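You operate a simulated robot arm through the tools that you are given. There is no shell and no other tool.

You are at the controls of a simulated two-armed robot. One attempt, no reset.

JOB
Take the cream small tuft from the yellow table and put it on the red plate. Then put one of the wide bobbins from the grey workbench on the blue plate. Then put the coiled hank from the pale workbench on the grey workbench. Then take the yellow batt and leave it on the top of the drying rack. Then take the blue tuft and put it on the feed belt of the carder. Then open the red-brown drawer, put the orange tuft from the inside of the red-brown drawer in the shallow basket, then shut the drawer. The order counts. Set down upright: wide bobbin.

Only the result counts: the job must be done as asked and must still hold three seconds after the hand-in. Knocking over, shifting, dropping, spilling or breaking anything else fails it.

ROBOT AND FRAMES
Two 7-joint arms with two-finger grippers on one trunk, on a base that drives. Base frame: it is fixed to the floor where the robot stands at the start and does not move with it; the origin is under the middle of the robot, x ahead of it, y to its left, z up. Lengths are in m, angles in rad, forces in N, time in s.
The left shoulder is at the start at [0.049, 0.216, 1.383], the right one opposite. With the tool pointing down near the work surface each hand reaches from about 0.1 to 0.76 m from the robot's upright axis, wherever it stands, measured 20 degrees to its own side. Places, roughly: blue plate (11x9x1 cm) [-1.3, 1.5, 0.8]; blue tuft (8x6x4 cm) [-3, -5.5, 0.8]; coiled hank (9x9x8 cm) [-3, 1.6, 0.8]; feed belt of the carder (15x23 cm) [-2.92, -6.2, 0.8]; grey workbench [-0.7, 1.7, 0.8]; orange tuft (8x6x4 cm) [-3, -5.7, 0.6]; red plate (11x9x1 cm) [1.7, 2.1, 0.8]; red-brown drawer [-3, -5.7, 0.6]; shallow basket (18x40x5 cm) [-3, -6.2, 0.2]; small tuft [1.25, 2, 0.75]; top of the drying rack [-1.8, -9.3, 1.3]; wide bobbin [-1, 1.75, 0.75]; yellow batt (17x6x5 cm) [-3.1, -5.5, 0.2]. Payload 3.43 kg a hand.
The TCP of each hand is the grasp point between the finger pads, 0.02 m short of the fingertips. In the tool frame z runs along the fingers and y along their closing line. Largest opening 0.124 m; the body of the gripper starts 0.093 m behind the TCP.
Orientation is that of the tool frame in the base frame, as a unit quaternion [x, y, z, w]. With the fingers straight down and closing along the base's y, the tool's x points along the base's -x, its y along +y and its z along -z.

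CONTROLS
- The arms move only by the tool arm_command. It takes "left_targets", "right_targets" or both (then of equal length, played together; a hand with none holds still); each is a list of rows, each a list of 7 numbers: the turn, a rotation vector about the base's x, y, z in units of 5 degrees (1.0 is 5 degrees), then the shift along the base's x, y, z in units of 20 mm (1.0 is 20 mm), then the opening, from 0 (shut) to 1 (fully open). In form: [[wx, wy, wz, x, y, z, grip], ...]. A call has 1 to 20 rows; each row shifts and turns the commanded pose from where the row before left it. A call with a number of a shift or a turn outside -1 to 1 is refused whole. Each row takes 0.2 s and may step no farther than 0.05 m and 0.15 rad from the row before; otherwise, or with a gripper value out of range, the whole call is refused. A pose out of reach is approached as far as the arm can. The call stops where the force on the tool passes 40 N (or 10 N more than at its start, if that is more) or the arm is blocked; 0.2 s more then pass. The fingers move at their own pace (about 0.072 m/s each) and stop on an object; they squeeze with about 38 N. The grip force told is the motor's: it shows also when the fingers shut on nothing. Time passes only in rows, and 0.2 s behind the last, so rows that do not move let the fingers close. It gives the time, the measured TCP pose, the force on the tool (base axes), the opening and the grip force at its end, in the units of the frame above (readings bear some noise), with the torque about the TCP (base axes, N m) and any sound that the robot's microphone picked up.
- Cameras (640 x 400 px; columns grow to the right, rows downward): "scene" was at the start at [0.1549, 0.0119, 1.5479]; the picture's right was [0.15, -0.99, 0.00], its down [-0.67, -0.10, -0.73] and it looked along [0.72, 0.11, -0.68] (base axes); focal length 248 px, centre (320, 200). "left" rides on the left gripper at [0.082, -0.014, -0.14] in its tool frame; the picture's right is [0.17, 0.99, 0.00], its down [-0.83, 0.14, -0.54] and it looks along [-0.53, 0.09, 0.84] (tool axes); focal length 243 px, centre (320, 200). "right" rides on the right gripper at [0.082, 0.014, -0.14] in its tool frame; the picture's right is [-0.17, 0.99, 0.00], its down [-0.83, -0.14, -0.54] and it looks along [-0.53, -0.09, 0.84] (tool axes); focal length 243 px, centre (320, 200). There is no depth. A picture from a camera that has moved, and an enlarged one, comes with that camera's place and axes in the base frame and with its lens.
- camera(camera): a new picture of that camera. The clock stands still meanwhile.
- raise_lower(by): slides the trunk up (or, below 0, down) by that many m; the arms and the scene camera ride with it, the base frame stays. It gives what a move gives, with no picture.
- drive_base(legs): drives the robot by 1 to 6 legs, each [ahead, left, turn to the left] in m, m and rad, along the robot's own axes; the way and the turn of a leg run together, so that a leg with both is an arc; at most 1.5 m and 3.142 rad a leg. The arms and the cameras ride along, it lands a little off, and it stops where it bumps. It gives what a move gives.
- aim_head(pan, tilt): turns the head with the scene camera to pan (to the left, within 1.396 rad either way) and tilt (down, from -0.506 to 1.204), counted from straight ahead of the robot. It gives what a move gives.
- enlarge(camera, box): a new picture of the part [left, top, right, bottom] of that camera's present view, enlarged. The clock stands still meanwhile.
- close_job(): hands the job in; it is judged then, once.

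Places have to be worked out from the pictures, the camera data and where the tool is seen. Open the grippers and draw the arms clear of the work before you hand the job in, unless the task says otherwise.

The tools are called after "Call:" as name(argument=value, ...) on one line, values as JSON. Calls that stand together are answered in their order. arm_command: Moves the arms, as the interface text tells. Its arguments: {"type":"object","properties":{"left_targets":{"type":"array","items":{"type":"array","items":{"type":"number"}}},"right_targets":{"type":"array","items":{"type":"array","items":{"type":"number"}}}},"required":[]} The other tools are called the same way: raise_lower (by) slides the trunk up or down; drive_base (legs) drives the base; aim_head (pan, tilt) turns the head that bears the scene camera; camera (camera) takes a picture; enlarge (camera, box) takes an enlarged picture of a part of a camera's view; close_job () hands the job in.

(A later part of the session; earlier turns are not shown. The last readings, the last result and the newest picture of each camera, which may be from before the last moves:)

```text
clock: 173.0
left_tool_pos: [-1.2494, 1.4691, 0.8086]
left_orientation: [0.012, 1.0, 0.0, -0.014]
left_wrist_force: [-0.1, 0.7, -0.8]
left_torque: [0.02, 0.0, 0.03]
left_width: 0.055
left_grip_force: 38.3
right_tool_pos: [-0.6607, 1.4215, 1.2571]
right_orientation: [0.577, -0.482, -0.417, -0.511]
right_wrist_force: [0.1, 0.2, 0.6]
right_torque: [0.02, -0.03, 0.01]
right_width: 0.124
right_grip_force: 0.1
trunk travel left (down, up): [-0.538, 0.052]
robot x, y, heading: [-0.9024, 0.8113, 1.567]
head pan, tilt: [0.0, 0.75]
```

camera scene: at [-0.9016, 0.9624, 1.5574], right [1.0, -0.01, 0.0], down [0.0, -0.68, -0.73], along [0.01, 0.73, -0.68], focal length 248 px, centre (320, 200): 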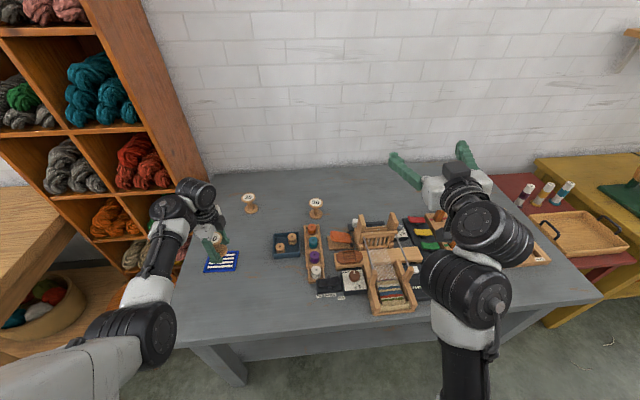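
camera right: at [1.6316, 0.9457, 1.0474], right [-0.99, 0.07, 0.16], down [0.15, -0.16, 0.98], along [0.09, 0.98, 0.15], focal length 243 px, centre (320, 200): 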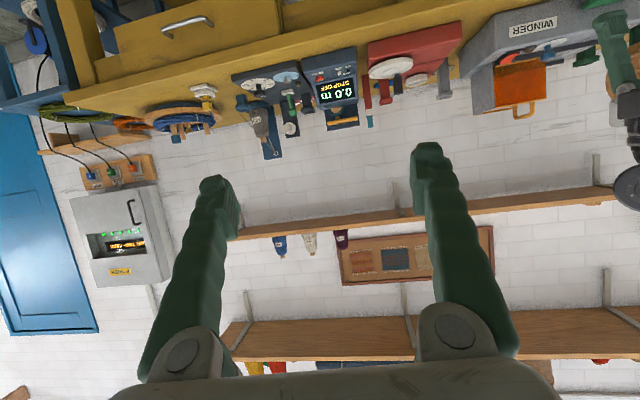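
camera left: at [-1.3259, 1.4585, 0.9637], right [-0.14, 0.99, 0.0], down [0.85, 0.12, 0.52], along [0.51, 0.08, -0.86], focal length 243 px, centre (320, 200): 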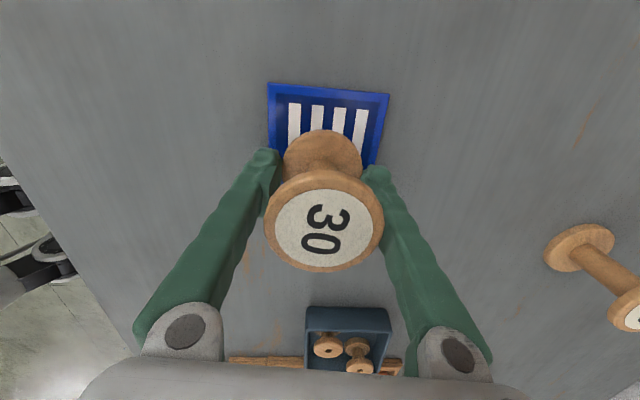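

No contact yet; I keep going down in 2 mm steps.

Call:
arm_command(left_targets=[[0, 0, 0, 0, 0, -0.1, 0], [0, 0, 0, 0, 0, 0, 0]])

Call:
arm_command(left_targets=[[0, 0, 0, 0, 0, -0.1, 0], [0, 0, 0, 0, 0, 0, 0]])

Call:
camera(camera="left")

```text
clock: 173.6
left_tool_pos: [-1.2493, 1.4694, 0.8059]
left_orientation: [0.013, 1.0, 0.001, -0.014]
left_wrist_force: [0.4, 0.4, -0.4]
left_torque: [-0.02, 0.05, 0.04]
left_width: 0.055
left_grip_force: 38.1
right_tool_pos: [-0.6621, 1.4204, 1.2577]
right_orientation: [0.576, -0.483, -0.417, -0.511]
right_wrist_force: [1.0, 0.5, 0.0]
right_torque: [0.0, 0.02, 0.01]
right_width: 0.1241
right_grip_force: 0.0
trunk travel left (down, up): [-0.538, 0.052]
robot x, y, heading: [-0.9016, 0.8119, 1.559]
head pan, tilt: [0.0, 0.75]
```

```text
clock: 174.2
left_tool_pos: [-1.2482, 1.4688, 0.8035]
left_orientation: [0.014, 1.0, 0.0, -0.014]
left_wrist_force: [-0.1, -0.2, -0.3]
left_torque: [-0.03, -0.01, 0.01]
left_width: 0.0551
left_grip_force: 38.1
right_tool_pos: [-0.6628, 1.4209, 1.2578]
right_orientation: [0.577, -0.482, -0.417, -0.51]
right_wrist_force: [-0.6, 0.1, 0.3]
right_torque: [0.0, -0.02, -0.03]
right_width: 0.1242
right_grip_force: 0.0
trunk travel left (down, up): [-0.538, 0.052]
robot x, y, heading: [-0.9008, 0.8111, 1.569]
head pan, tilt: [0.0, 0.75]
```

```text
taken
camera left: at [-1.3276, 1.4587, 0.9452], right [-0.14, 0.99, 0.0], down [0.85, 0.12, 0.52], along [0.51, 0.08, -0.86], focal length 243 px, centre (320, 200)
```

left: 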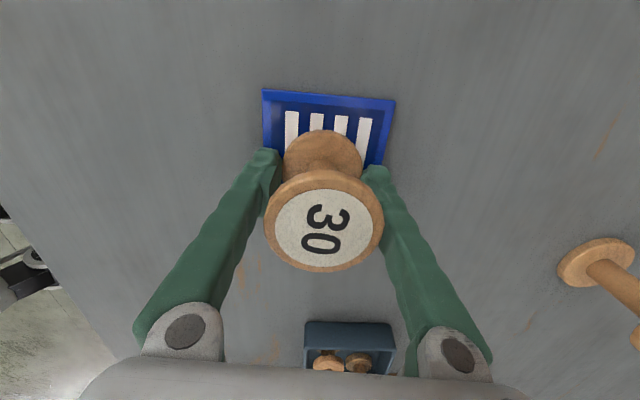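

Still free; plate seems to be a thin-floored tray. I continue down in small steps until the bobbin touches.

Call:
arm_command(left_targets=[[0, 0, 0, 0, 0, -0.1, 0], [0, 0, 0, 0, 0, 0, 0]])

Call:
arm_command(left_targets=[[0, 0, 0, 0, 0, -0.1, 0], [0, 0, 0, 0, 0, 0, 0]])

```text
clock: 174.8
left_tool_pos: [-1.248, 1.4692, 0.8042]
left_orientation: [0.012, 1.0, 0.002, -0.014]
left_wrist_force: [-0.7, -1.1, 8.9]
left_torque: [-0.05, 0.05, -0.03]
left_width: 0.0548
left_grip_force: 37.9
right_tool_pos: [-0.6622, 1.4186, 1.2579]
right_orientation: [0.577, -0.482, -0.417, -0.511]
right_wrist_force: [0.6, 0.4, -0.9]
right_torque: [0.03, 0.03, 0.01]
right_width: 0.1239
right_grip_force: 0.2
trunk travel left (down, up): [-0.538, 0.052]
robot x, y, heading: [-0.8997, 0.8118, 1.568]
head pan, tilt: [0.0, 0.75]
```

```text
clock: 175.4
left_tool_pos: [-1.2486, 1.4692, 0.8037]
left_orientation: [0.012, 1.0, 0.003, -0.014]
left_wrist_force: [-2.6, -1.1, 21.5]
left_torque: [-0.17, 0.09, -0.02]
left_width: 0.0549
left_grip_force: 37.9
right_tool_pos: [-0.6618, 1.4187, 1.2586]
right_orientation: [0.576, -0.482, -0.417, -0.512]
right_wrist_force: [-1.0, -0.4, -0.6]
right_torque: [-0.01, -0.01, 0.03]
right_width: 0.1237
right_grip_force: 0.0
trunk travel left (down, up): [-0.538, 0.052]
robot x, y, heading: [-0.9026, 0.8119, 1.556]
head pan, tilt: [0.0, 0.75]
```

Bobbin rests on the plate (21 N down-force). I lift ~3 mm to keep the fingertips above the rim, and open slightly.

Call:
arm_command(left_targets=[[0, 0, 0, 0, 0, 0.28, 0], [0, 0, 0, 0, 0, 0, 0.47], [0, 0, 0, 0, 0, 0, 0.5], [0, 0, 0, 0, 0, 0, 0.52]])

Call:
camera(camera="left")

Call:
enlarge(camera="scene", box=[170, 220, 270, 282])

```text
clock: 176.4
left_tool_pos: [-1.249, 1.469, 0.8056]
left_orientation: [0.012, 1.0, 0.0, -0.015]
left_wrist_force: [-0.1, 0.6, -0.1]
left_torque: [0.01, 0.0, 0.03]
left_width: 0.0645
left_grip_force: 0.0
right_tool_pos: [-0.6626, 1.4203, 1.2568]
right_orientation: [0.576, -0.483, -0.416, -0.512]
right_wrist_force: [-0.2, -0.4, 0.5]
right_torque: [0.06, -0.03, 0.04]
right_width: 0.1239
right_grip_force: 0.1
trunk travel left (down, up): [-0.538, 0.052]
robot x, y, heading: [-0.899, 0.8158, 1.557]
head pan, tilt: [0.0, 0.75]
```

```text
taken
camera left: at [-1.327, 1.4585, 0.9465], right [-0.14, 0.99, 0.0], down [0.85, 0.12, 0.52], along [0.51, 0.08, -0.86], focal length 243 px, centre (320, 200)
```

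left: 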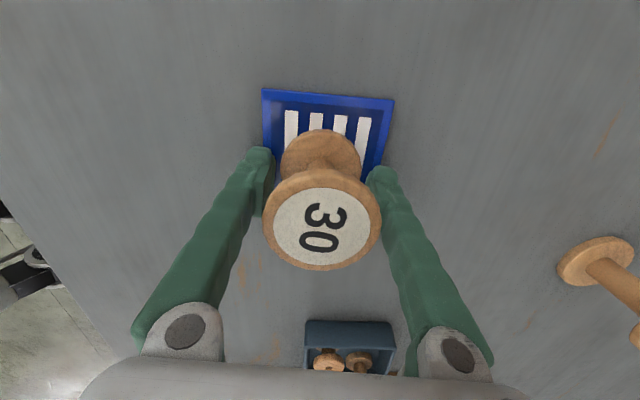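

```text
6.40 times, centred on (220, 251) of scene
camera zoom: at [-0.9008, 0.9622, 1.5573], right [1.0, -0.01, 0.0], down [-0.01, -0.68, -0.73], along [0.01, 0.73, -0.68], focal length 1587 px, centre (960, -126)
```

zoom: 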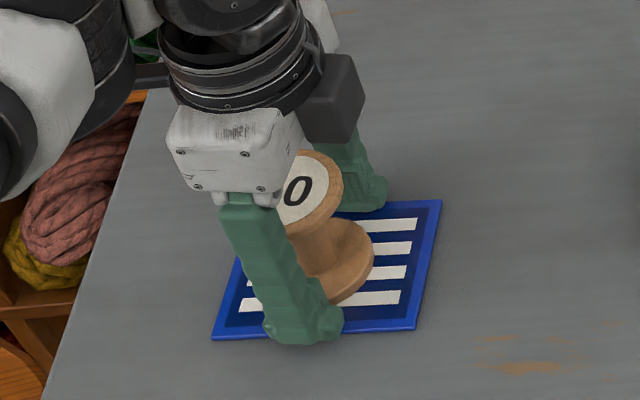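

The bobbin stands free on the plate. I lift straight up, opening wider once above the rim.

Call:
arm_command(left_targets=[[0, 0, 0, 0, 0, 0.3, 0.53], [0, 0, 0, 0, 0, 0.5, 0.6], [0, 0, 0, 0, 0, 0.7, 0.75], [0, 0, 0, 0, 0, 1, 0.8], [0, 0, 0, 0, 0, 1, 0.8], [0, 0, 0, 0, 0, 1, 0.8]])

Call:
camera(camera="left")

```text
clock: 177.8
left_tool_pos: [-1.2483, 1.4699, 0.8961]
left_orientation: [0.012, 1.0, 0.002, -0.014]
left_wrist_force: [-0.4, -0.4, -0.2]
left_torque: [-0.01, 0.01, -0.01]
left_width: 0.0993
left_grip_force: 0.1
right_tool_pos: [-0.6619, 1.4199, 1.2574]
right_orientation: [0.577, -0.482, -0.417, -0.51]
right_wrist_force: [0.1, -0.9, -0.4]
right_torque: [0.01, 0.0, 0.02]
right_width: 0.1238
right_grip_force: 0.0
trunk travel left (down, up): [-0.538, 0.052]
robot x, y, heading: [-0.9011, 0.8111, 1.561]
head pan, tilt: [0.0, 0.75]
```

```text
taken
camera left: at [-1.3268, 1.4589, 1.037], right [-0.14, 0.99, 0.01], down [0.85, 0.12, 0.52], along [0.51, 0.08, -0.86], focal length 243 px, centre (320, 200)
```

left: 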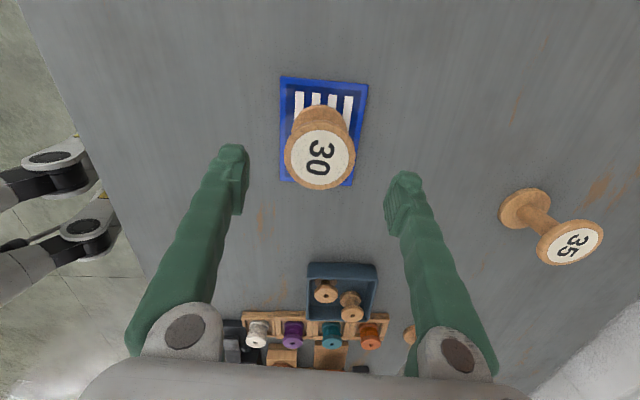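

Bobbin stands upright on the blue plate. Next is the hank: I back off, then fold the left arm (undo the yaw, tilt forward, pull in) for travel.

Call:
drive_base(legs=[[-0.45, 0, 0.008]])

Call:
arm_command(left_targets=[[0, 0, 1, 0.4, 0, 0, 0.8], [0, 0, 1, 0.4, 0, 0, 0.8], [0, 0, 1, 0.4, 0, 0, 0.8], [0, 0, 1, 0.4, 0, 0, 0.8], [0, 0, 1, 0.4, 0, 0, 0.8], [0, 0, 1, 0.4, 0, 0, 0.8], [0, 0, 1, 0.4, 0, 0, 0.8], [0, 0, 1, 0.4, 0, 0, 0.8], [0, 0, 1, 0.4, 0, 0, 0.8], [0, 0, 1, 0.4, 0, 0, 0.8], [0, 0, 1, 0, 0, 0, 0.8], [0, 0, 1, 0, 0, 0, 0.8], [0, 0, 1, 0, 0, 0, 0.8], [0, 0, 1, 0, 0, 0, 0.8], [0, 0, 1, 0, 0, 0, 0.8], [0, 0, 1, 0, 0, 0, 0.8], [0, 0, 1, 0, 0, 0, 0.8], [0, 0, 1, 0, 0, 0, 0.8]])

```text
clock: 181.1
left_tool_pos: [-1.2556, 1.0172, 0.8952]
left_orientation: [0.008, 1.0, 0.0, -0.014]
left_wrist_force: [0.7, 0.0, 0.6]
left_torque: [-0.03, -0.01, 0.0]
left_width: 0.0995
left_grip_force: 0.1
right_tool_pos: [-0.6702, 0.9738, 1.2572]
right_orientation: [0.581, -0.479, -0.419, -0.508]
right_wrist_force: [0.3, 0.3, 0.1]
right_torque: [-0.03, 0.02, 0.0]
right_width: 0.124
right_grip_force: 0.0
trunk travel left (down, up): [-0.538, 0.052]
robot x, y, heading: [-0.9043, 0.3629, 1.571]
head pan, tilt: [0.0, 0.75]
```

```text
clock: 184.9
left_tool_pos: [-1.1763, 1.0161, 0.895]
left_orientation: [-0.702, 0.712, -0.01, -0.01]
left_wrist_force: [0.3, -0.2, 0.0]
left_torque: [-0.01, 0.01, -0.01]
left_width: 0.0991
left_grip_force: 0.0
right_tool_pos: [-0.6696, 0.973, 1.2581]
right_orientation: [0.579, -0.48, -0.419, -0.509]
right_wrist_force: [-0.2, 0.3, -0.1]
right_torque: [-0.02, -0.03, 0.0]
right_width: 0.124
right_grip_force: 0.0
trunk travel left (down, up): [-0.538, 0.052]
robot x, y, heading: [-0.9002, 0.3657, 1.571]
head pan, tilt: [0.0, 0.75]
```

Yaw restored. Now I tilt forward and retract, as in the first fold.

Call:
arm_command(left_targets=[[1, 0, 0, 0, 0, 0, 0.8], [1, 0, 0, 0, 0, 0, 0.8], [1, 0, 0, 0, 0, 0, 0.8], [1, 0, 0, 0, 0, 0.3, 0.8], [1, 0, 0, 0, -0.5, 0.5, 0.8], [1, 0, 0, 0, -0.5, 0.5, 0.8], [1, 0, 0, 0, -0.5, 0.5, 0.8], [1, 0, 0, 0, -0.5, 0.5, 0.8], [1, 0, 0, 0, -0.8, 0.5, 0.8], [1, 0, 0, 0, -0.8, 0.7, 0.8], [1, 0, 0, 0, -0.8, 0.7, 0.8], [1, 0, 0, 0, -0.8, 0.7, 0.8], [0, 0, 0, 0, -0.8, 0.7, 0.8], [0, 0, 0, 0, -0.8, 0.7, 0.8], [0, 0, 0, 0, -0.8, 0.7, 0.8]])

Call:
aim_head(pan=1.0, tilt=0.6)

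Call:
camera(camera="scene")

```text
clock: 188.1
left_tool_pos: [-1.1762, 0.8617, 1.0365]
left_orientation: [-0.613, 0.622, 0.348, 0.342]
left_wrist_force: [0.4, -0.5, 0.4]
left_torque: [-0.02, 0.0, 0.02]
left_width: 0.099
left_grip_force: 0.1
right_tool_pos: [-0.6703, 0.973, 1.2572]
right_orientation: [0.578, -0.48, -0.419, -0.509]
right_wrist_force: [0.2, -0.7, 1.0]
right_torque: [-0.01, 0.03, 0.02]
right_width: 0.1239
right_grip_force: 0.0
trunk travel left (down, up): [-0.538, 0.052]
robot x, y, heading: [-0.8997, 0.3634, 1.573]
head pan, tilt: [0.0, 0.75]
```

```text
clock: 189.4
left_tool_pos: [-1.1754, 0.8648, 1.0362]
left_orientation: [-0.613, 0.622, 0.348, 0.342]
left_wrist_force: [-0.6, 0.1, -0.1]
left_torque: [-0.02, -0.01, 0.01]
left_width: 0.0992
left_grip_force: 0.1
right_tool_pos: [-0.6697, 0.9743, 1.2582]
right_orientation: [0.579, -0.48, -0.419, -0.509]
right_wrist_force: [0.1, -0.5, 0.8]
right_torque: [0.0, -0.02, -0.01]
right_width: 0.1239
right_grip_force: 0.0
trunk travel left (down, up): [-0.538, 0.052]
robot x, y, heading: [-0.9014, 0.3662, 1.572]
head pan, tilt: [1.0, 0.6]
```

```text
taken
camera scene: at [-0.9777, 0.4774, 1.5703], right [0.54, 0.84, 0.0], down [0.48, -0.3, -0.82], along [-0.7, 0.44, -0.57], focal length 248 px, centre (320, 200)
```

scene: 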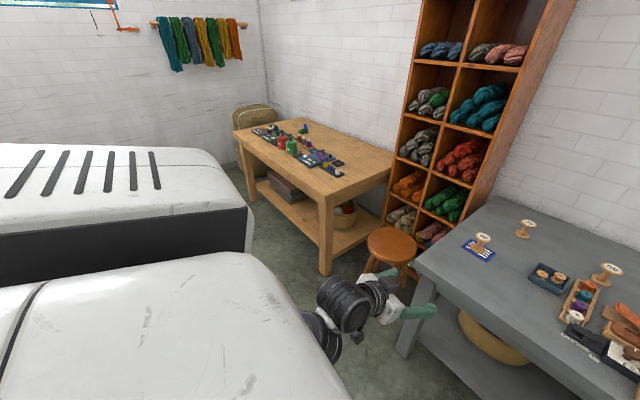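

The pale bench is in the far-left corner, its near right leg at about [-2.06, 1.21]. I check what lies to my left before sidestepping there.

Call:
aim_head(pan=1.39, tilt=0.3)

Call:
camera(camera="scene")

```text
clock: 190.2
left_tool_pos: [-1.1758, 0.8642, 1.0352]
left_orientation: [-0.613, 0.622, 0.348, 0.342]
left_wrist_force: [0.0, 0.7, -0.4]
left_torque: [-0.02, 0.02, 0.01]
left_width: 0.0992
left_grip_force: 0.0
right_tool_pos: [-0.67, 0.9736, 1.2572]
right_orientation: [0.58, -0.479, -0.419, -0.509]
right_wrist_force: [-0.2, 0.5, 0.3]
right_torque: [-0.02, -0.01, -0.05]
right_width: 0.1238
right_grip_force: 0.0
trunk travel left (down, up): [-0.538, 0.052]
robot x, y, heading: [-0.9031, 0.3647, 1.572]
head pan, tilt: [1.389, 0.3]
```

```text
taken
camera scene: at [-0.9951, 0.4464, 1.5977], right [0.18, 0.98, 0.0], down [0.29, -0.05, -0.96], along [-0.94, 0.17, -0.3], focal length 248 px, centre (320, 200)
```

scene: 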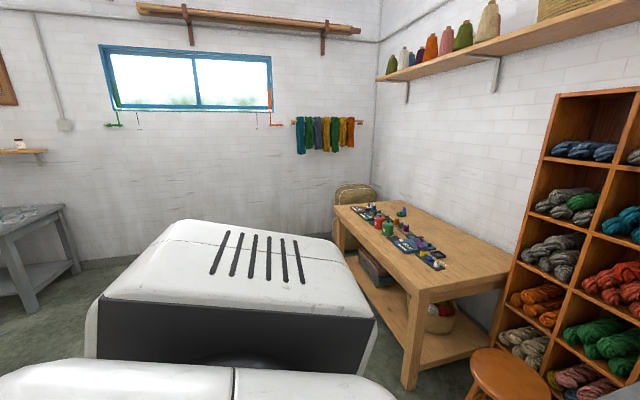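

The white vented shape is my own shoulder. The way to the pale bench is open; I zoom in on its items.

Call:
enlarge(camera="scene", box=[320, 180, 480, 280])

Call:
drive_base(legs=[[0, 1.0, 0], [0.1, 0.95, 0]])

Call:
aim_head(pan=0.2, tilt=0.65)

Call:
camera(camera="scene")

```text
4.00 times, centred on (400, 230) of scene
camera zoom: at [-0.9951, 0.4464, 1.5977], right [0.18, 0.98, 0.0], down [0.29, -0.05, -0.96], along [-0.94, 0.17, -0.3], focal length 992 px, centre (0, 80)
```

zoom: 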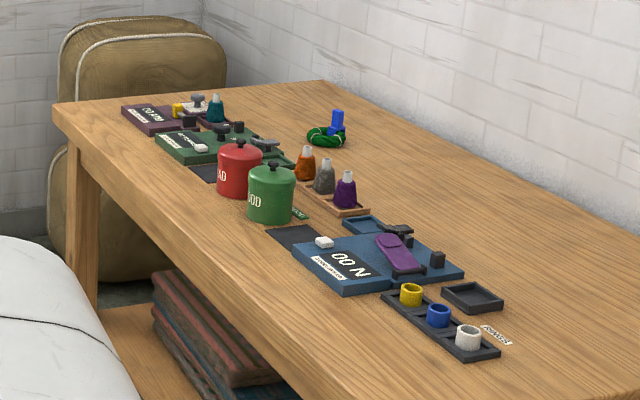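

```text
clock: 216.3
left_tool_pos: [-3.1123, 0.9765, 1.0358]
left_orientation: [-0.609, 0.625, 0.346, 0.343]
left_wrist_force: [1.0, -0.2, -0.8]
left_torque: [-0.02, 0.01, -0.04]
left_width: 0.0993
left_grip_force: 0.0
right_tool_pos: [-2.6038, 1.0802, 1.2568]
right_orientation: [0.576, -0.482, -0.417, -0.511]
right_wrist_force: [0.3, 0.1, 0.3]
right_torque: [0.0, -0.01, -0.02]
right_width: 0.1241
right_grip_force: 0.0
trunk travel left (down, up): [-0.538, 0.052]
robot x, y, heading: [-2.8441, 0.4702, 1.563]
head pan, tilt: [1.389, 0.3]
```

```text
clock: 217.7
left_tool_pos: [-3.1122, 0.976, 1.0355]
left_orientation: [-0.61, 0.625, 0.346, 0.343]
left_wrist_force: [0.3, 0.3, -0.1]
left_torque: [-0.02, -0.01, 0.05]
left_width: 0.0991
left_grip_force: 0.0
right_tool_pos: [-2.6041, 1.0797, 1.2574]
right_orientation: [0.577, -0.482, -0.416, -0.511]
right_wrist_force: [0.4, -0.1, 0.2]
right_torque: [0.0, 0.0, -0.01]
right_width: 0.124
right_grip_force: 0.1
trunk travel left (down, up): [-0.538, 0.052]
robot x, y, heading: [-2.8383, 0.4723, 1.563]
head pan, tilt: [0.201, 0.649]
```

```text
taken
camera scene: at [-2.861, 0.6239, 1.566], right [0.98, 0.19, 0.0], down [0.12, -0.59, -0.8], along [-0.15, 0.78, -0.6], focal length 248 px, centre (320, 200)
```

scene: 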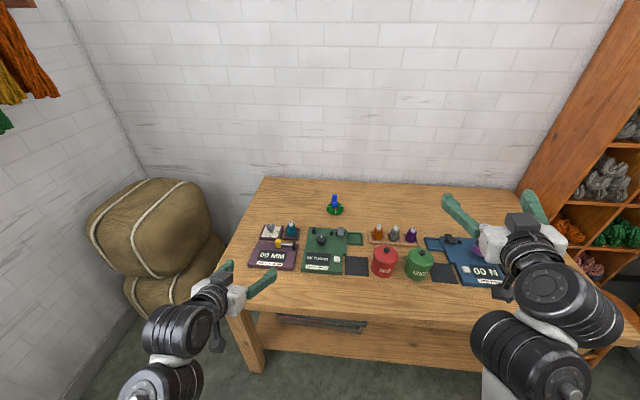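

Call:
enlarge(camera="scene", box=[230, 180, 390, 280])

Call:
enlarge(camera="scene", box=[300, 180, 370, 225])

```text
4.00 times, centred on (310, 230) of scene
camera zoom: at [-2.861, 0.6239, 1.566], right [0.98, 0.19, 0.0], down [0.12, -0.59, -0.8], along [-0.15, 0.78, -0.6], focal length 992 px, centre (360, 80)
```

zoom: 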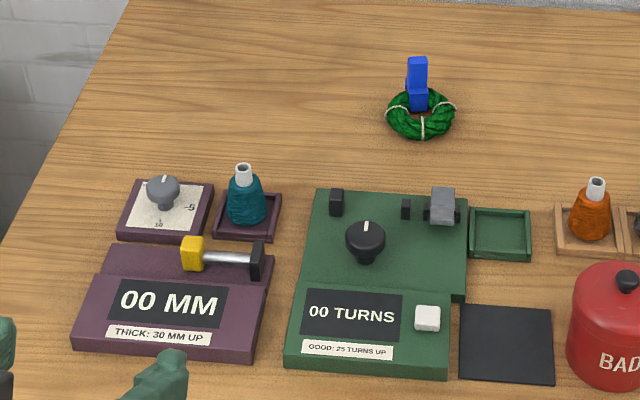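

```text
8.89 times, centred on (335, 202) of scene
camera zoom: at [-2.861, 0.6239, 1.566], right [0.98, 0.19, 0.0], down [0.12, -0.59, -0.8], along [-0.15, 0.78, -0.6], focal length 2204 px, centre (187, 178)
```

zoom: 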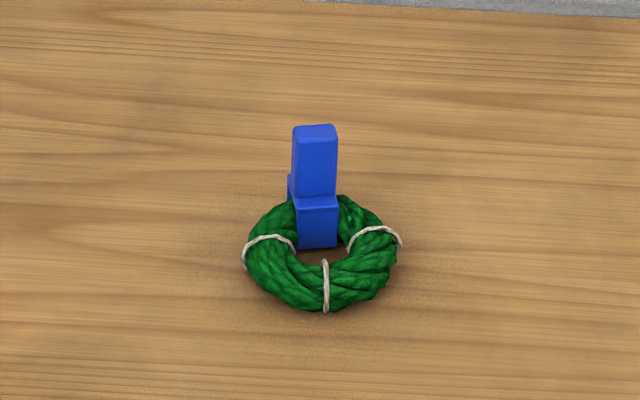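

The hank is a green ring (~9 cm) with a blue upright tab, ring centre ≈[-2.97, 1.57], tab ≈2.5 cm wide with its top near z 0.86. I drive up so my left hand can reach it.

Call:
drive_base(legs=[[0.2, -0.1, 0.008]])

Call:
drive_base(legs=[[0.1, 0, 0]])

Call:
camera(camera="scene")

```text
clock: 219.7
left_tool_pos: [-3.0158, 1.1712, 1.0354]
left_orientation: [-0.612, 0.622, 0.348, 0.342]
left_wrist_force: [-0.1, 0.3, 0.7]
left_torque: [0.01, 0.06, 0.0]
left_width: 0.099
left_grip_force: 0.0
right_tool_pos: [-2.5078, 1.2781, 1.2579]
right_orientation: [0.578, -0.48, -0.419, -0.509]
right_wrist_force: [-0.3, 0.8, -1.3]
right_torque: [0.01, -0.02, 0.01]
right_width: 0.1238
right_grip_force: 0.1
trunk travel left (down, up): [-0.538, 0.052]
robot x, y, heading: [-2.7439, 0.6728, 1.566]
head pan, tilt: [0.201, 0.649]
```

```text
clock: 221.0
left_tool_pos: [-3.0157, 1.2696, 1.0362]
left_orientation: [-0.611, 0.623, 0.347, 0.343]
left_wrist_force: [-0.4, -0.2, -0.8]
left_torque: [-0.02, -0.02, -0.01]
left_width: 0.0993
left_grip_force: 0.1
right_tool_pos: [-2.5078, 1.3769, 1.2576]
right_orientation: [0.579, -0.48, -0.419, -0.509]
right_wrist_force: [1.2, -1.1, 0.3]
right_torque: [0.06, 0.02, -0.04]
right_width: 0.124
right_grip_force: 0.0
trunk travel left (down, up): [-0.538, 0.052]
robot x, y, heading: [-2.7428, 0.7774, 1.567]
head pan, tilt: [0.201, 0.649]
```

```text
taken
camera scene: at [-2.7615, 0.9193, 1.5661], right [0.98, 0.2, 0.0], down [0.12, -0.59, -0.8], along [-0.16, 0.78, -0.6], focal length 248 px, centre (320, 200)
```

scene: 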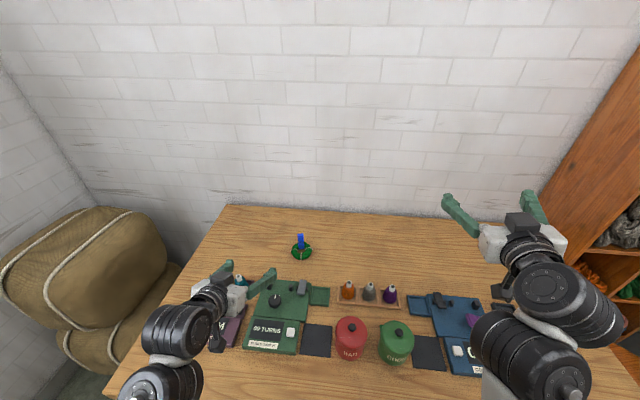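

I zoom again from here to fix the tab's position by a second viewpoint.

Call:
enlarge(camera="scene", box=[266, 225, 336, 270])

```text
8.89 times, centred on (301, 248) of scene
camera zoom: at [-2.7615, 0.9193, 1.5661], right [0.98, 0.2, 0.0], down [0.12, -0.59, -0.8], along [-0.16, 0.78, -0.6], focal length 2204 px, centre (489, -222)
```

zoom: 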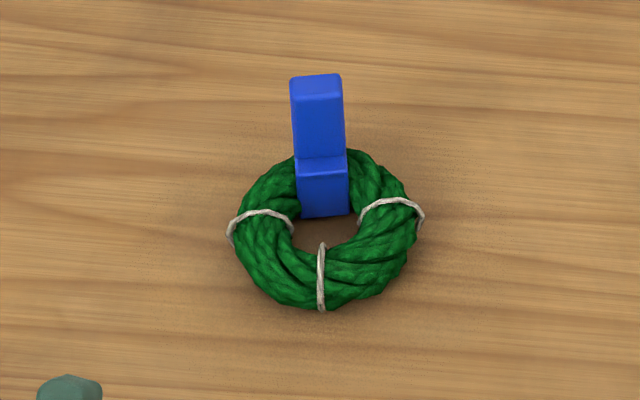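

The tab stands at [-2.977, 1.599], z 0.816–0.855. I extend the left hand towards it, reducing the tilt to about 30° while staying high.

Call:
arm_command(left_targets=[[-0.4, 0, 0, 0.13, 1, -0.2, 0.7], [-0.4, 0, 0, 0.13, 1, -0.2, 0.7], [-0.4, 0, 0, 0.13, 1, -0.2, 0.7], [-0.4, 0, 0, 0.13, 1, -0.2, 0.7], [-0.4, 0, 0, 0.13, 1, -0.2, 0.7], [-0.4, 0, 0, 0.13, 1, -0.2, 0.7], [-0.4, 0, 0, 0.13, 1, -0.2, 0.7], [-0.4, 0, 0, 0.13, 1, -0.2, 0.7], [-0.4, 0, 0, 0.13, 1, -0.2, 0.7], [-0.4, 0, 0, 0.13, 1, -0.2, 0.7], [-0.4, 0, 0, 0.13, 1, -0.2, 0.7], [-0.4, 0, 0, 0.13, 1, -0.2, 0.7], [-0.4, 0, 0, 0.13, 1, -0.2, 0.7], [-0.4, 0, 0, 0.13, 1, -0.2, 0.7]])

Call:
camera(camera="left")

Call:
camera(camera="scene")

```text
clock: 224.0
left_tool_pos: [-2.9795, 1.5502, 0.98]
left_orientation: [-0.677, 0.688, 0.186, 0.184]
left_wrist_force: [0.6, 0.7, -0.4]
left_torque: [-0.01, -0.02, 0.0]
left_width: 0.0868
left_grip_force: 0.0
right_tool_pos: [-2.5082, 1.3788, 1.2577]
right_orientation: [0.579, -0.48, -0.419, -0.509]
right_wrist_force: [0.3, 0.5, -1.2]
right_torque: [0.0, 0.0, 0.02]
right_width: 0.124
right_grip_force: 0.1
trunk travel left (down, up): [-0.538, 0.052]
robot x, y, heading: [-2.7467, 0.7719, 1.576]
head pan, tilt: [0.201, 0.649]
```

```text
taken
camera left: at [-2.9682, 1.4106, 1.0573], right [-0.99, -0.13, -0.08], down [-0.13, 0.45, 0.89], along [-0.08, 0.89, -0.46], focal length 243 px, centre (320, 200)
```

left: 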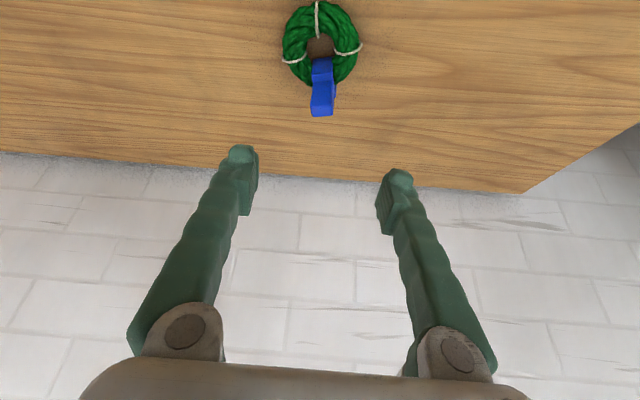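

```text
taken
camera scene: at [-2.7612, 0.9216, 1.5659], right [0.98, 0.2, 0.0], down [0.12, -0.59, -0.8], along [-0.16, 0.78, -0.6], focal length 248 px, centre (320, 200)
```

scene: 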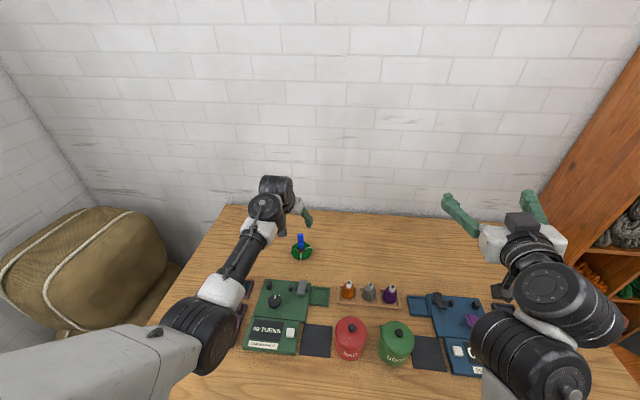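

Alignment in x is right (tab at -2.978). I lower the trunk 8 cm, then move 5 cm forward and down onto the tab.

Call:
arm_command(left_targets=[[0, 0, 0, 0, 0.8, 0, 0.7], [0, 0, 0, 0, 0.8, 0, 0.7], [0, 0, 0, 0.05, 0.85, 0, 0.7]])

Call:
raise_lower(by=-0.08)

Call:
camera(camera="left")

```text
clock: 224.8
left_tool_pos: [-2.978, 1.5999, 0.9791]
left_orientation: [-0.677, 0.688, 0.187, 0.184]
left_wrist_force: [-0.1, -0.4, -0.7]
left_torque: [0.03, 0.08, 0.0]
left_width: 0.0869
left_grip_force: 0.1
right_tool_pos: [-2.5084, 1.3779, 1.2583]
right_orientation: [0.579, -0.48, -0.418, -0.509]
right_wrist_force: [0.8, -0.8, 0.0]
right_torque: [-0.02, -0.01, 0.0]
right_width: 0.1238
right_grip_force: 0.1
trunk travel left (down, up): [-0.538, 0.052]
robot x, y, heading: [-2.7462, 0.7687, 1.57]
head pan, tilt: [0.201, 0.649]
```

```text
clock: 225.9
left_tool_pos: [-2.9788, 1.6001, 0.9]
left_orientation: [-0.676, 0.688, 0.187, 0.185]
left_wrist_force: [0.0, -0.3, 0.9]
left_torque: [-0.01, 0.0, 0.01]
left_width: 0.0869
left_grip_force: 0.1
right_tool_pos: [-2.4954, 1.3783, 1.1708]
right_orientation: [0.593, -0.466, -0.394, -0.526]
right_wrist_force: [-0.6, -0.6, 0.5]
right_torque: [-0.01, 0.0, 0.03]
right_width: 0.124
right_grip_force: 0.0
trunk travel left (down, up): [-0.458, 0.132]
robot x, y, heading: [-2.7431, 0.7706, 1.571]
head pan, tilt: [0.201, 0.649]
```

```text
taken
camera left: at [-2.9667, 1.459, 0.9782], right [-0.99, -0.13, -0.08], down [-0.13, 0.44, 0.89], along [-0.08, 0.89, -0.46], focal length 243 px, centre (320, 200)
```

left: 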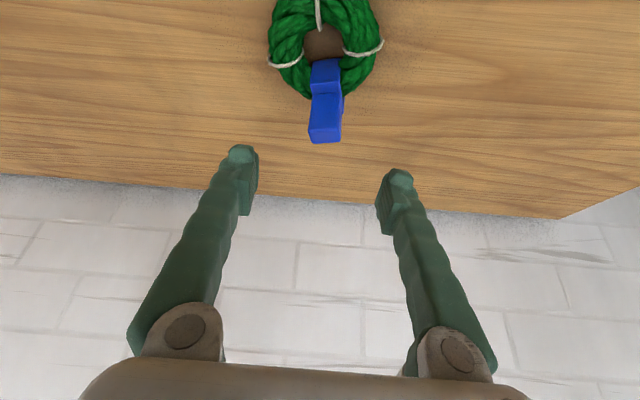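

Tab confirmed at [-2.978, 1.60]. I descend 6 cm.

Call:
arm_command(left_targets=[[0, 0, 0, 0, 0, -0.8, 0.7], [0, 0, 0, 0, 0, -0.8, 0.7], [0, 0, 0, 0, 0, -0.8, 0.7], [0, 0, 0, 0, 0, -0.6, 0.7]])

Call:
camera(camera="left")

Call:
enlarge(camera="scene", box=[230, 160, 350, 235])

```text
clock: 226.9
left_tool_pos: [-2.9787, 1.5993, 0.8375]
left_orientation: [-0.677, 0.688, 0.187, 0.184]
left_wrist_force: [0.1, -0.1, -0.1]
left_torque: [-0.03, 0.0, 0.0]
left_width: 0.0868
left_grip_force: 0.1
right_tool_pos: [-2.4947, 1.3787, 1.1745]
right_orientation: [0.59, -0.465, -0.396, -0.528]
right_wrist_force: [0.6, -0.7, -0.8]
right_torque: [-0.01, 0.02, 0.0]
right_width: 0.1238
right_grip_force: 0.1
trunk travel left (down, up): [-0.458, 0.132]
robot x, y, heading: [-2.7458, 0.7685, 1.572]
head pan, tilt: [0.201, 0.649]
```

```text
taken
camera left: at [-2.9666, 1.4588, 0.9168], right [-0.99, -0.13, -0.08], down [-0.13, 0.45, 0.89], along [-0.08, 0.89, -0.46], focal length 243 px, centre (320, 200)
```

left: 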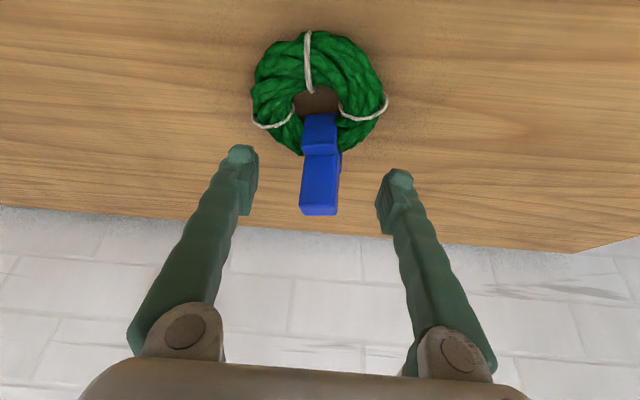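

```text
5.33 times, centred on (290, 198) of scene
camera zoom: at [-2.7616, 0.9687, 1.4714], right [0.98, 0.2, 0.0], down [0.12, -0.59, -0.8], along [-0.16, 0.78, -0.6], focal length 1322 px, centre (480, 213)
```

zoom: 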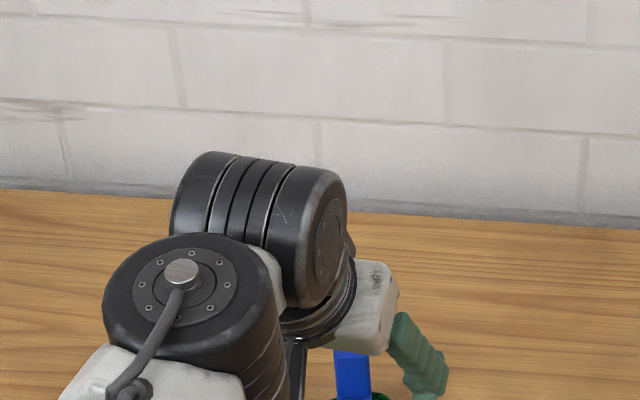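

The tab is between the pads. I close on it.

Call:
arm_command(left_targets=[[0, 0, 0, 0, 0, 0, 0.4], [0, 0, 0, 0, 0, 0, 0.2], [0, 0, 0, 0, 0, 0, 0.0], [0, 0, 0, 0, 0, 0, 0.0], [0, 0, 0, 0, 0, 0, 0.0]])

Call:
camera(camera="left")

```text
clock: 228.1
left_tool_pos: [-2.9779, 1.5997, 0.84]
left_orientation: [-0.676, 0.688, 0.187, 0.184]
left_wrist_force: [0.0, -0.3, 0.6]
left_torque: [0.0, -0.03, 0.0]
left_width: 0.0223
left_grip_force: 38.6
right_tool_pos: [-2.4931, 1.3784, 1.1746]
right_orientation: [0.589, -0.467, -0.395, -0.529]
right_wrist_force: [-0.4, 0.4, -0.1]
right_torque: [-0.01, 0.02, -0.01]
right_width: 0.1242
right_grip_force: 0.1
trunk travel left (down, up): [-0.458, 0.132]
robot x, y, heading: [-2.7452, 0.771, 1.573]
head pan, tilt: [0.201, 0.649]
```

```text
taken
camera left: at [-2.9665, 1.4587, 0.9172], right [-0.99, -0.13, -0.08], down [-0.13, 0.45, 0.89], along [-0.08, 0.89, -0.46], focal length 243 px, centre (320, 200)
```

left: 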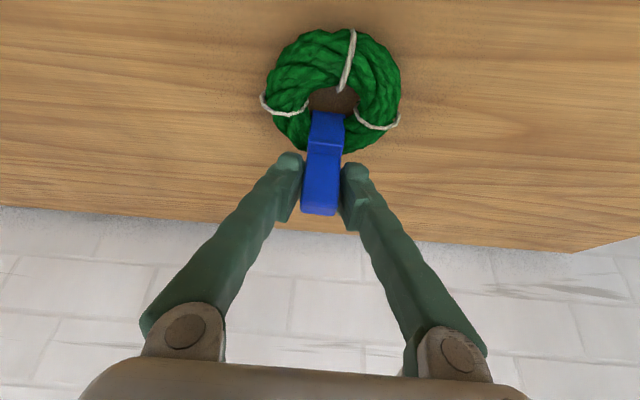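

Tab gripped firmly (2.2 cm). I lift it straight up, then raise the trunk.

Call:
arm_command(left_targets=[[0, 0, 0, 0, 0, 0.5, 0], [0, 0, 0, 0, 0, 0.8, 0], [0, 0, 0, 0, 0, 1, 0], [0, 0, 0, 0, 0, 1, 0], [0, 0, 0, 0, 0, 1, 0]])

Call:
raise_lower(by=0.1)

Call:
camera(camera="left")

Call:
camera(camera="scene")

```text
clock: 229.3
left_tool_pos: [-2.9784, 1.5982, 0.9275]
left_orientation: [-0.677, 0.688, 0.187, 0.184]
left_wrist_force: [0.1, -0.5, -0.7]
left_torque: [0.06, 0.04, -0.02]
left_width: 0.0221
left_grip_force: 38.2
right_tool_pos: [-2.493, 1.3784, 1.1741]
right_orientation: [0.589, -0.467, -0.396, -0.528]
right_wrist_force: [-0.4, 0.2, 0.6]
right_torque: [-0.03, 0.01, 0.0]
right_width: 0.124
right_grip_force: 0.1
trunk travel left (down, up): [-0.458, 0.132]
robot x, y, heading: [-2.7432, 0.7703, 1.576]
head pan, tilt: [0.201, 0.649]
```

```text
clock: 230.7
left_tool_pos: [-2.9794, 1.5986, 1.0225]
left_orientation: [-0.676, 0.689, 0.185, 0.183]
left_wrist_force: [0.2, 0.5, -0.8]
left_torque: [0.03, -0.01, 0.0]
left_width: 0.0221
left_grip_force: 38.4
right_tool_pos: [-2.5099, 1.379, 1.2756]
right_orientation: [0.579, -0.481, -0.419, -0.508]
right_wrist_force: [-0.3, -1.1, -0.2]
right_torque: [0.01, -0.03, 0.02]
right_width: 0.1241
right_grip_force: 0.0
trunk travel left (down, up): [-0.558, 0.032]
robot x, y, heading: [-2.7433, 0.77, 1.571]
head pan, tilt: [0.201, 0.649]
```

```text
taken
camera left: at [-2.9664, 1.4586, 1.101], right [-0.99, -0.13, -0.08], down [-0.13, 0.45, 0.88], along [-0.08, 0.88, -0.46], focal length 243 px, centre (320, 200)
```

left: 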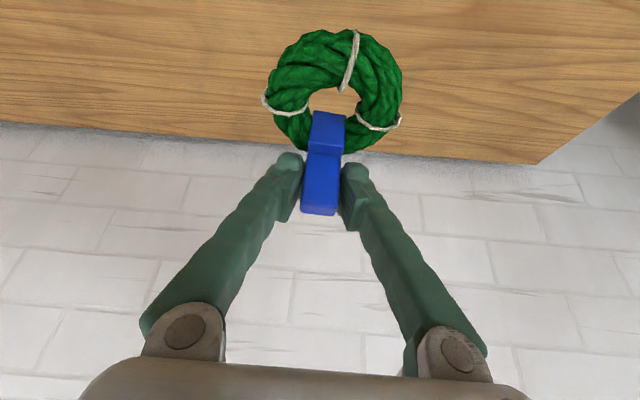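

```text
taken
camera scene: at [-2.7611, 0.9019, 1.5889], right [0.98, 0.2, 0.0], down [0.12, -0.59, -0.8], along [-0.16, 0.78, -0.6], focal length 248 px, centre (320, 200)
```

scene: 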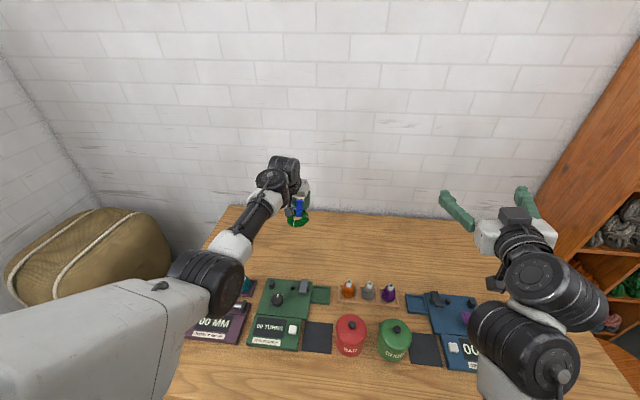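

The hank is in hand, hanging well clear. I back off 0.4 m and sidestep right 1.9 m to the grey bench.

Call:
drive_base(legs=[[-0.4, 0, 0], [0, -1.0, 0], [0, -0.9, 0]])

Call:
camera(camera="scene")

Call:
camera(camera="left")

```text
clock: 258.8
left_tool_pos: [-1.0793, 1.1933, 1.0249]
left_orientation: [-0.676, 0.688, 0.187, 0.184]
left_wrist_force: [-0.7, -0.5, -0.2]
left_torque: [0.02, 0.02, 0.02]
left_width: 0.0223
left_grip_force: 38.5
right_tool_pos: [-0.6098, 0.9709, 1.2758]
right_orientation: [0.579, -0.48, -0.419, -0.509]
right_wrist_force: [-0.7, -0.1, -1.2]
right_torque: [-0.01, 0.01, -0.03]
right_width: 0.1238
right_grip_force: 0.0
trunk travel left (down, up): [-0.558, 0.032]
robot x, y, heading: [-0.8411, 0.3632, 1.571]
head pan, tilt: [0.201, 0.649]
```

```text
taken
camera scene: at [-0.8632, 0.4946, 1.5892], right [0.98, 0.2, 0.0], down [0.12, -0.59, -0.8], along [-0.16, 0.78, -0.6], focal length 248 px, centre (320, 200)
```

scene: 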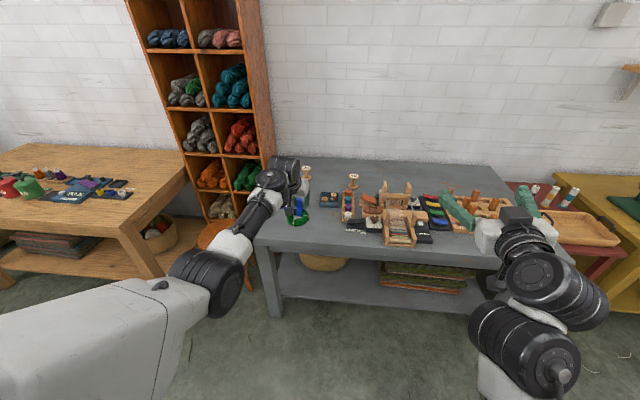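

```text
taken
camera left: at [-1.0679, 1.0525, 1.1032], right [-0.99, -0.13, -0.08], down [-0.13, 0.45, 0.89], along [-0.08, 0.89, -0.46], focal length 243 px, centre (320, 200)
```

left: 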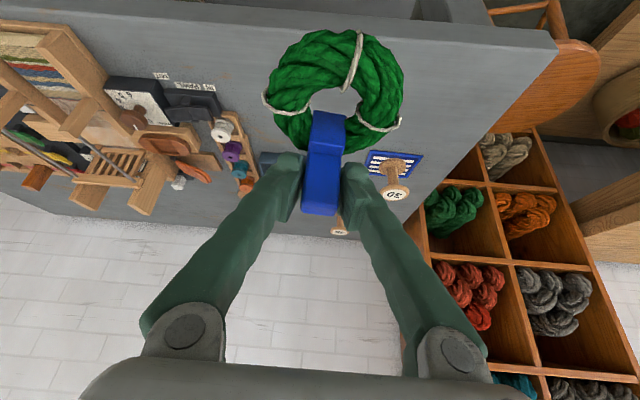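

I drive forward 0.19 m so the hank comes over the free spot where the bobbin had stood, then check.

Call:
drive_base(legs=[[0.19, 0, 0]])

Call:
raise_lower(by=-0.1)

Call:
camera(camera="left")

Call:
aim_head(pan=0.2, tilt=0.8)

Call:
camera(camera="scene")

```text
clock: 260.5
left_tool_pos: [-1.079, 1.3799, 1.0258]
left_orientation: [-0.676, 0.689, 0.187, 0.185]
left_wrist_force: [0.1, -0.7, -0.4]
left_torque: [0.0, -0.02, 0.0]
left_width: 0.0219
left_grip_force: 38.0
right_tool_pos: [-0.6096, 1.1594, 1.2783]
right_orientation: [0.579, -0.48, -0.418, -0.51]
right_wrist_force: [-0.3, -0.8, 0.3]
right_torque: [-0.02, 0.0, 0.01]
right_width: 0.1236
right_grip_force: 0.1
trunk travel left (down, up): [-0.558, 0.032]
robot x, y, heading: [-0.8438, 0.548, 1.561]
head pan, tilt: [0.201, 0.649]
```

```text
clock: 261.9
left_tool_pos: [-1.079, 1.3822, 0.9269]
left_orientation: [-0.676, 0.688, 0.187, 0.185]
left_wrist_force: [0.5, 0.5, -0.2]
left_torque: [0.06, -0.02, 0.02]
left_width: 0.0223
left_grip_force: 38.2
right_tool_pos: [-0.5953, 1.1602, 1.1707]
right_orientation: [0.594, -0.464, -0.392, -0.528]
right_wrist_force: [-0.1, -0.5, -0.1]
right_torque: [-0.01, -0.01, 0.01]
right_width: 0.1241
right_grip_force: 0.0
trunk travel left (down, up): [-0.458, 0.132]
robot x, y, heading: [-0.8436, 0.5523, 1.567]
head pan, tilt: [0.201, 0.649]
```

```text
taken
camera left: at [-1.0676, 1.2414, 1.0044], right [-0.99, -0.13, -0.08], down [-0.13, 0.44, 0.89], along [-0.08, 0.89, -0.45], focal length 243 px, centre (320, 200)
```

left: 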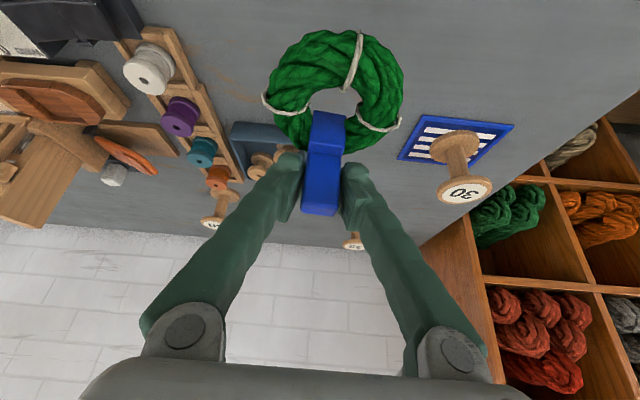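

```text
clock: 262.6
left_tool_pos: [-1.0801, 1.3817, 0.9262]
left_orientation: [-0.676, 0.689, 0.186, 0.184]
left_wrist_force: [0.3, -0.4, -0.8]
left_torque: [-0.02, 0.03, 0.02]
left_width: 0.0222
left_grip_force: 38.3
right_tool_pos: [-0.5931, 1.1614, 1.1742]
right_orientation: [0.591, -0.465, -0.393, -0.529]
right_wrist_force: [-0.7, 0.5, -0.4]
right_torque: [0.0, 0.0, 0.01]
right_width: 0.1236
right_grip_force: 0.0
trunk travel left (down, up): [-0.458, 0.132]
robot x, y, heading: [-0.8415, 0.5542, 1.566]
head pan, tilt: [0.201, 0.799]
```

```text
taken
camera scene: at [-0.8616, 0.7448, 1.4588], right [0.98, 0.2, 0.0], down [0.14, -0.7, -0.7], along [-0.14, 0.68, -0.72], focal length 248 px, centre (320, 200)
```

scene: 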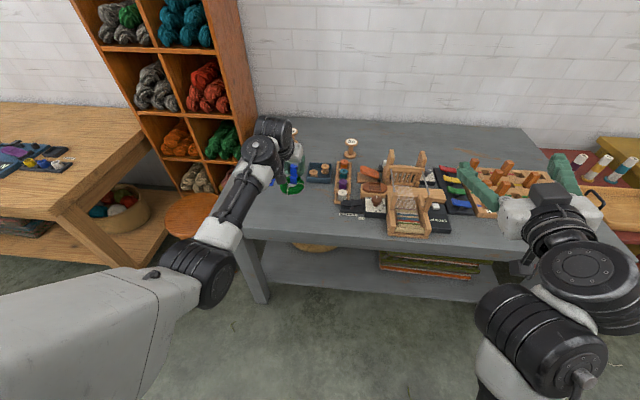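

The drop spot is free (ring centre will be ≈[-1.07, 1.35]). I lower to just above the bench.

Call:
arm_command(left_targets=[[0, 0, 0, 0, 0, -1, 0], [0, 0, 0, 0, 0, -1, 0], [0, 0, 0, 0, 0, -1, 0], [0, 0, 0, 0, 0, -0.8, 0]])

Call:
arm_command(left_targets=[[0, 0, 0, 0, 0, -0.2, 0], [0, 0, 0, 0, 0, 0, 0]])

Call:
camera(camera="left")

```text
clock: 263.6
left_tool_pos: [-1.0786, 1.3806, 0.8482]
left_orientation: [-0.675, 0.689, 0.186, 0.185]
left_wrist_force: [0.7, -0.1, -0.4]
left_torque: [0.0, 0.0, 0.0]
left_width: 0.0224
left_grip_force: 38.0
right_tool_pos: [-0.5944, 1.1626, 1.1745]
right_orientation: [0.59, -0.464, -0.394, -0.53]
right_wrist_force: [-0.6, 0.3, 0.7]
right_torque: [-0.01, -0.02, -0.01]
right_width: 0.1241
right_grip_force: 0.0
trunk travel left (down, up): [-0.458, 0.132]
robot x, y, heading: [-0.8427, 0.5473, 1.571]
head pan, tilt: [0.201, 0.799]
```

```text
clock: 264.2
left_tool_pos: [-1.0796, 1.3811, 0.8454]
left_orientation: [-0.676, 0.689, 0.186, 0.184]
left_wrist_force: [-0.4, 0.8, -0.5]
left_torque: [0.04, 0.03, 0.01]
left_width: 0.0221
left_grip_force: 38.3
right_tool_pos: [-0.593, 1.1616, 1.1752]
right_orientation: [0.59, -0.465, -0.394, -0.529]
right_wrist_force: [0.2, -0.1, 0.0]
right_torque: [-0.04, -0.01, 0.02]
right_width: 0.124
right_grip_force: 0.1
trunk travel left (down, up): [-0.458, 0.132]
robot x, y, heading: [-0.8458, 0.5534, 1.569]
head pan, tilt: [0.201, 0.799]
```

```text
taken
camera left: at [-1.0672, 1.2409, 0.9235], right [-0.99, -0.13, -0.08], down [-0.13, 0.45, 0.89], along [-0.08, 0.89, -0.46], focal length 243 px, centre (320, 200)
```

left: 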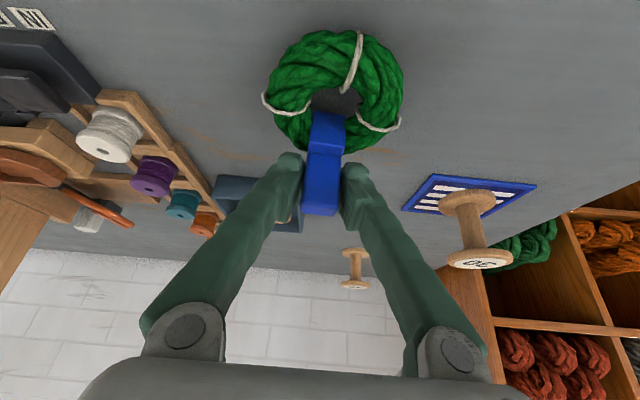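

I continue in small steps until it touches.

Call:
arm_command(left_targets=[[0, 0, 0, 0, 0, -0.15, 0], [0, 0, 0, 0, 0, 0, 0]])

Call:
arm_command(left_targets=[[0, 0, 0, 0, 0, -0.12, 0], [0, 0, 0, 0, 0, 0, 0]])

Call:
arm_command(left_targets=[[0, 0, 0, 0, 0, -0.12, 0], [0, 0, 0, 0, 0, 0, 0]])

```text
clock: 264.8
left_tool_pos: [-1.0783, 1.3811, 0.8418]
left_orientation: [-0.676, 0.689, 0.186, 0.184]
left_wrist_force: [0.0, -0.3, -0.1]
left_torque: [0.02, 0.02, -0.02]
left_width: 0.0223
left_grip_force: 38.2
right_tool_pos: [-0.5921, 1.1623, 1.1739]
right_orientation: [0.59, -0.466, -0.392, -0.53]
right_wrist_force: [0.6, -0.1, 0.2]
right_torque: [0.01, 0.04, -0.02]
right_width: 0.1238
right_grip_force: 0.0
trunk travel left (down, up): [-0.458, 0.132]
robot x, y, heading: [-0.8444, 0.5533, 1.569]
head pan, tilt: [0.201, 0.799]
```

```text
clock: 265.4
left_tool_pos: [-1.0793, 1.3828, 0.84]
left_orientation: [-0.676, 0.688, 0.187, 0.185]
left_wrist_force: [-0.3, -0.6, -0.4]
left_torque: [0.0, -0.01, 0.01]
left_width: 0.0223
left_grip_force: 38.6
right_tool_pos: [-0.5932, 1.16, 1.1729]
right_orientation: [0.59, -0.466, -0.393, -0.53]
right_wrist_force: [-0.1, -0.2, 0.6]
right_torque: [-0.02, 0.0, -0.03]
right_width: 0.1239
right_grip_force: 0.0
trunk travel left (down, up): [-0.458, 0.132]
robot x, y, heading: [-0.8457, 0.5545, 1.568]
head pan, tilt: [0.201, 0.799]
```

```text
clock: 266.0
left_tool_pos: [-1.08, 1.3822, 0.8394]
left_orientation: [-0.675, 0.689, 0.187, 0.185]
left_wrist_force: [-1.0, 0.2, 4.2]
left_torque: [-0.25, -0.13, -0.02]
left_width: 0.0223
left_grip_force: 38.3
right_tool_pos: [-0.5926, 1.1597, 1.1739]
right_orientation: [0.59, -0.466, -0.393, -0.53]
right_wrist_force: [-1.7, -1.0, -0.7]
right_torque: [0.0, 0.0, 0.01]
right_width: 0.1238
right_grip_force: 0.1
trunk travel left (down, up): [-0.458, 0.132]
robot x, y, heading: [-0.8474, 0.5544, 1.567]
head pan, tilt: [0.201, 0.799]
```

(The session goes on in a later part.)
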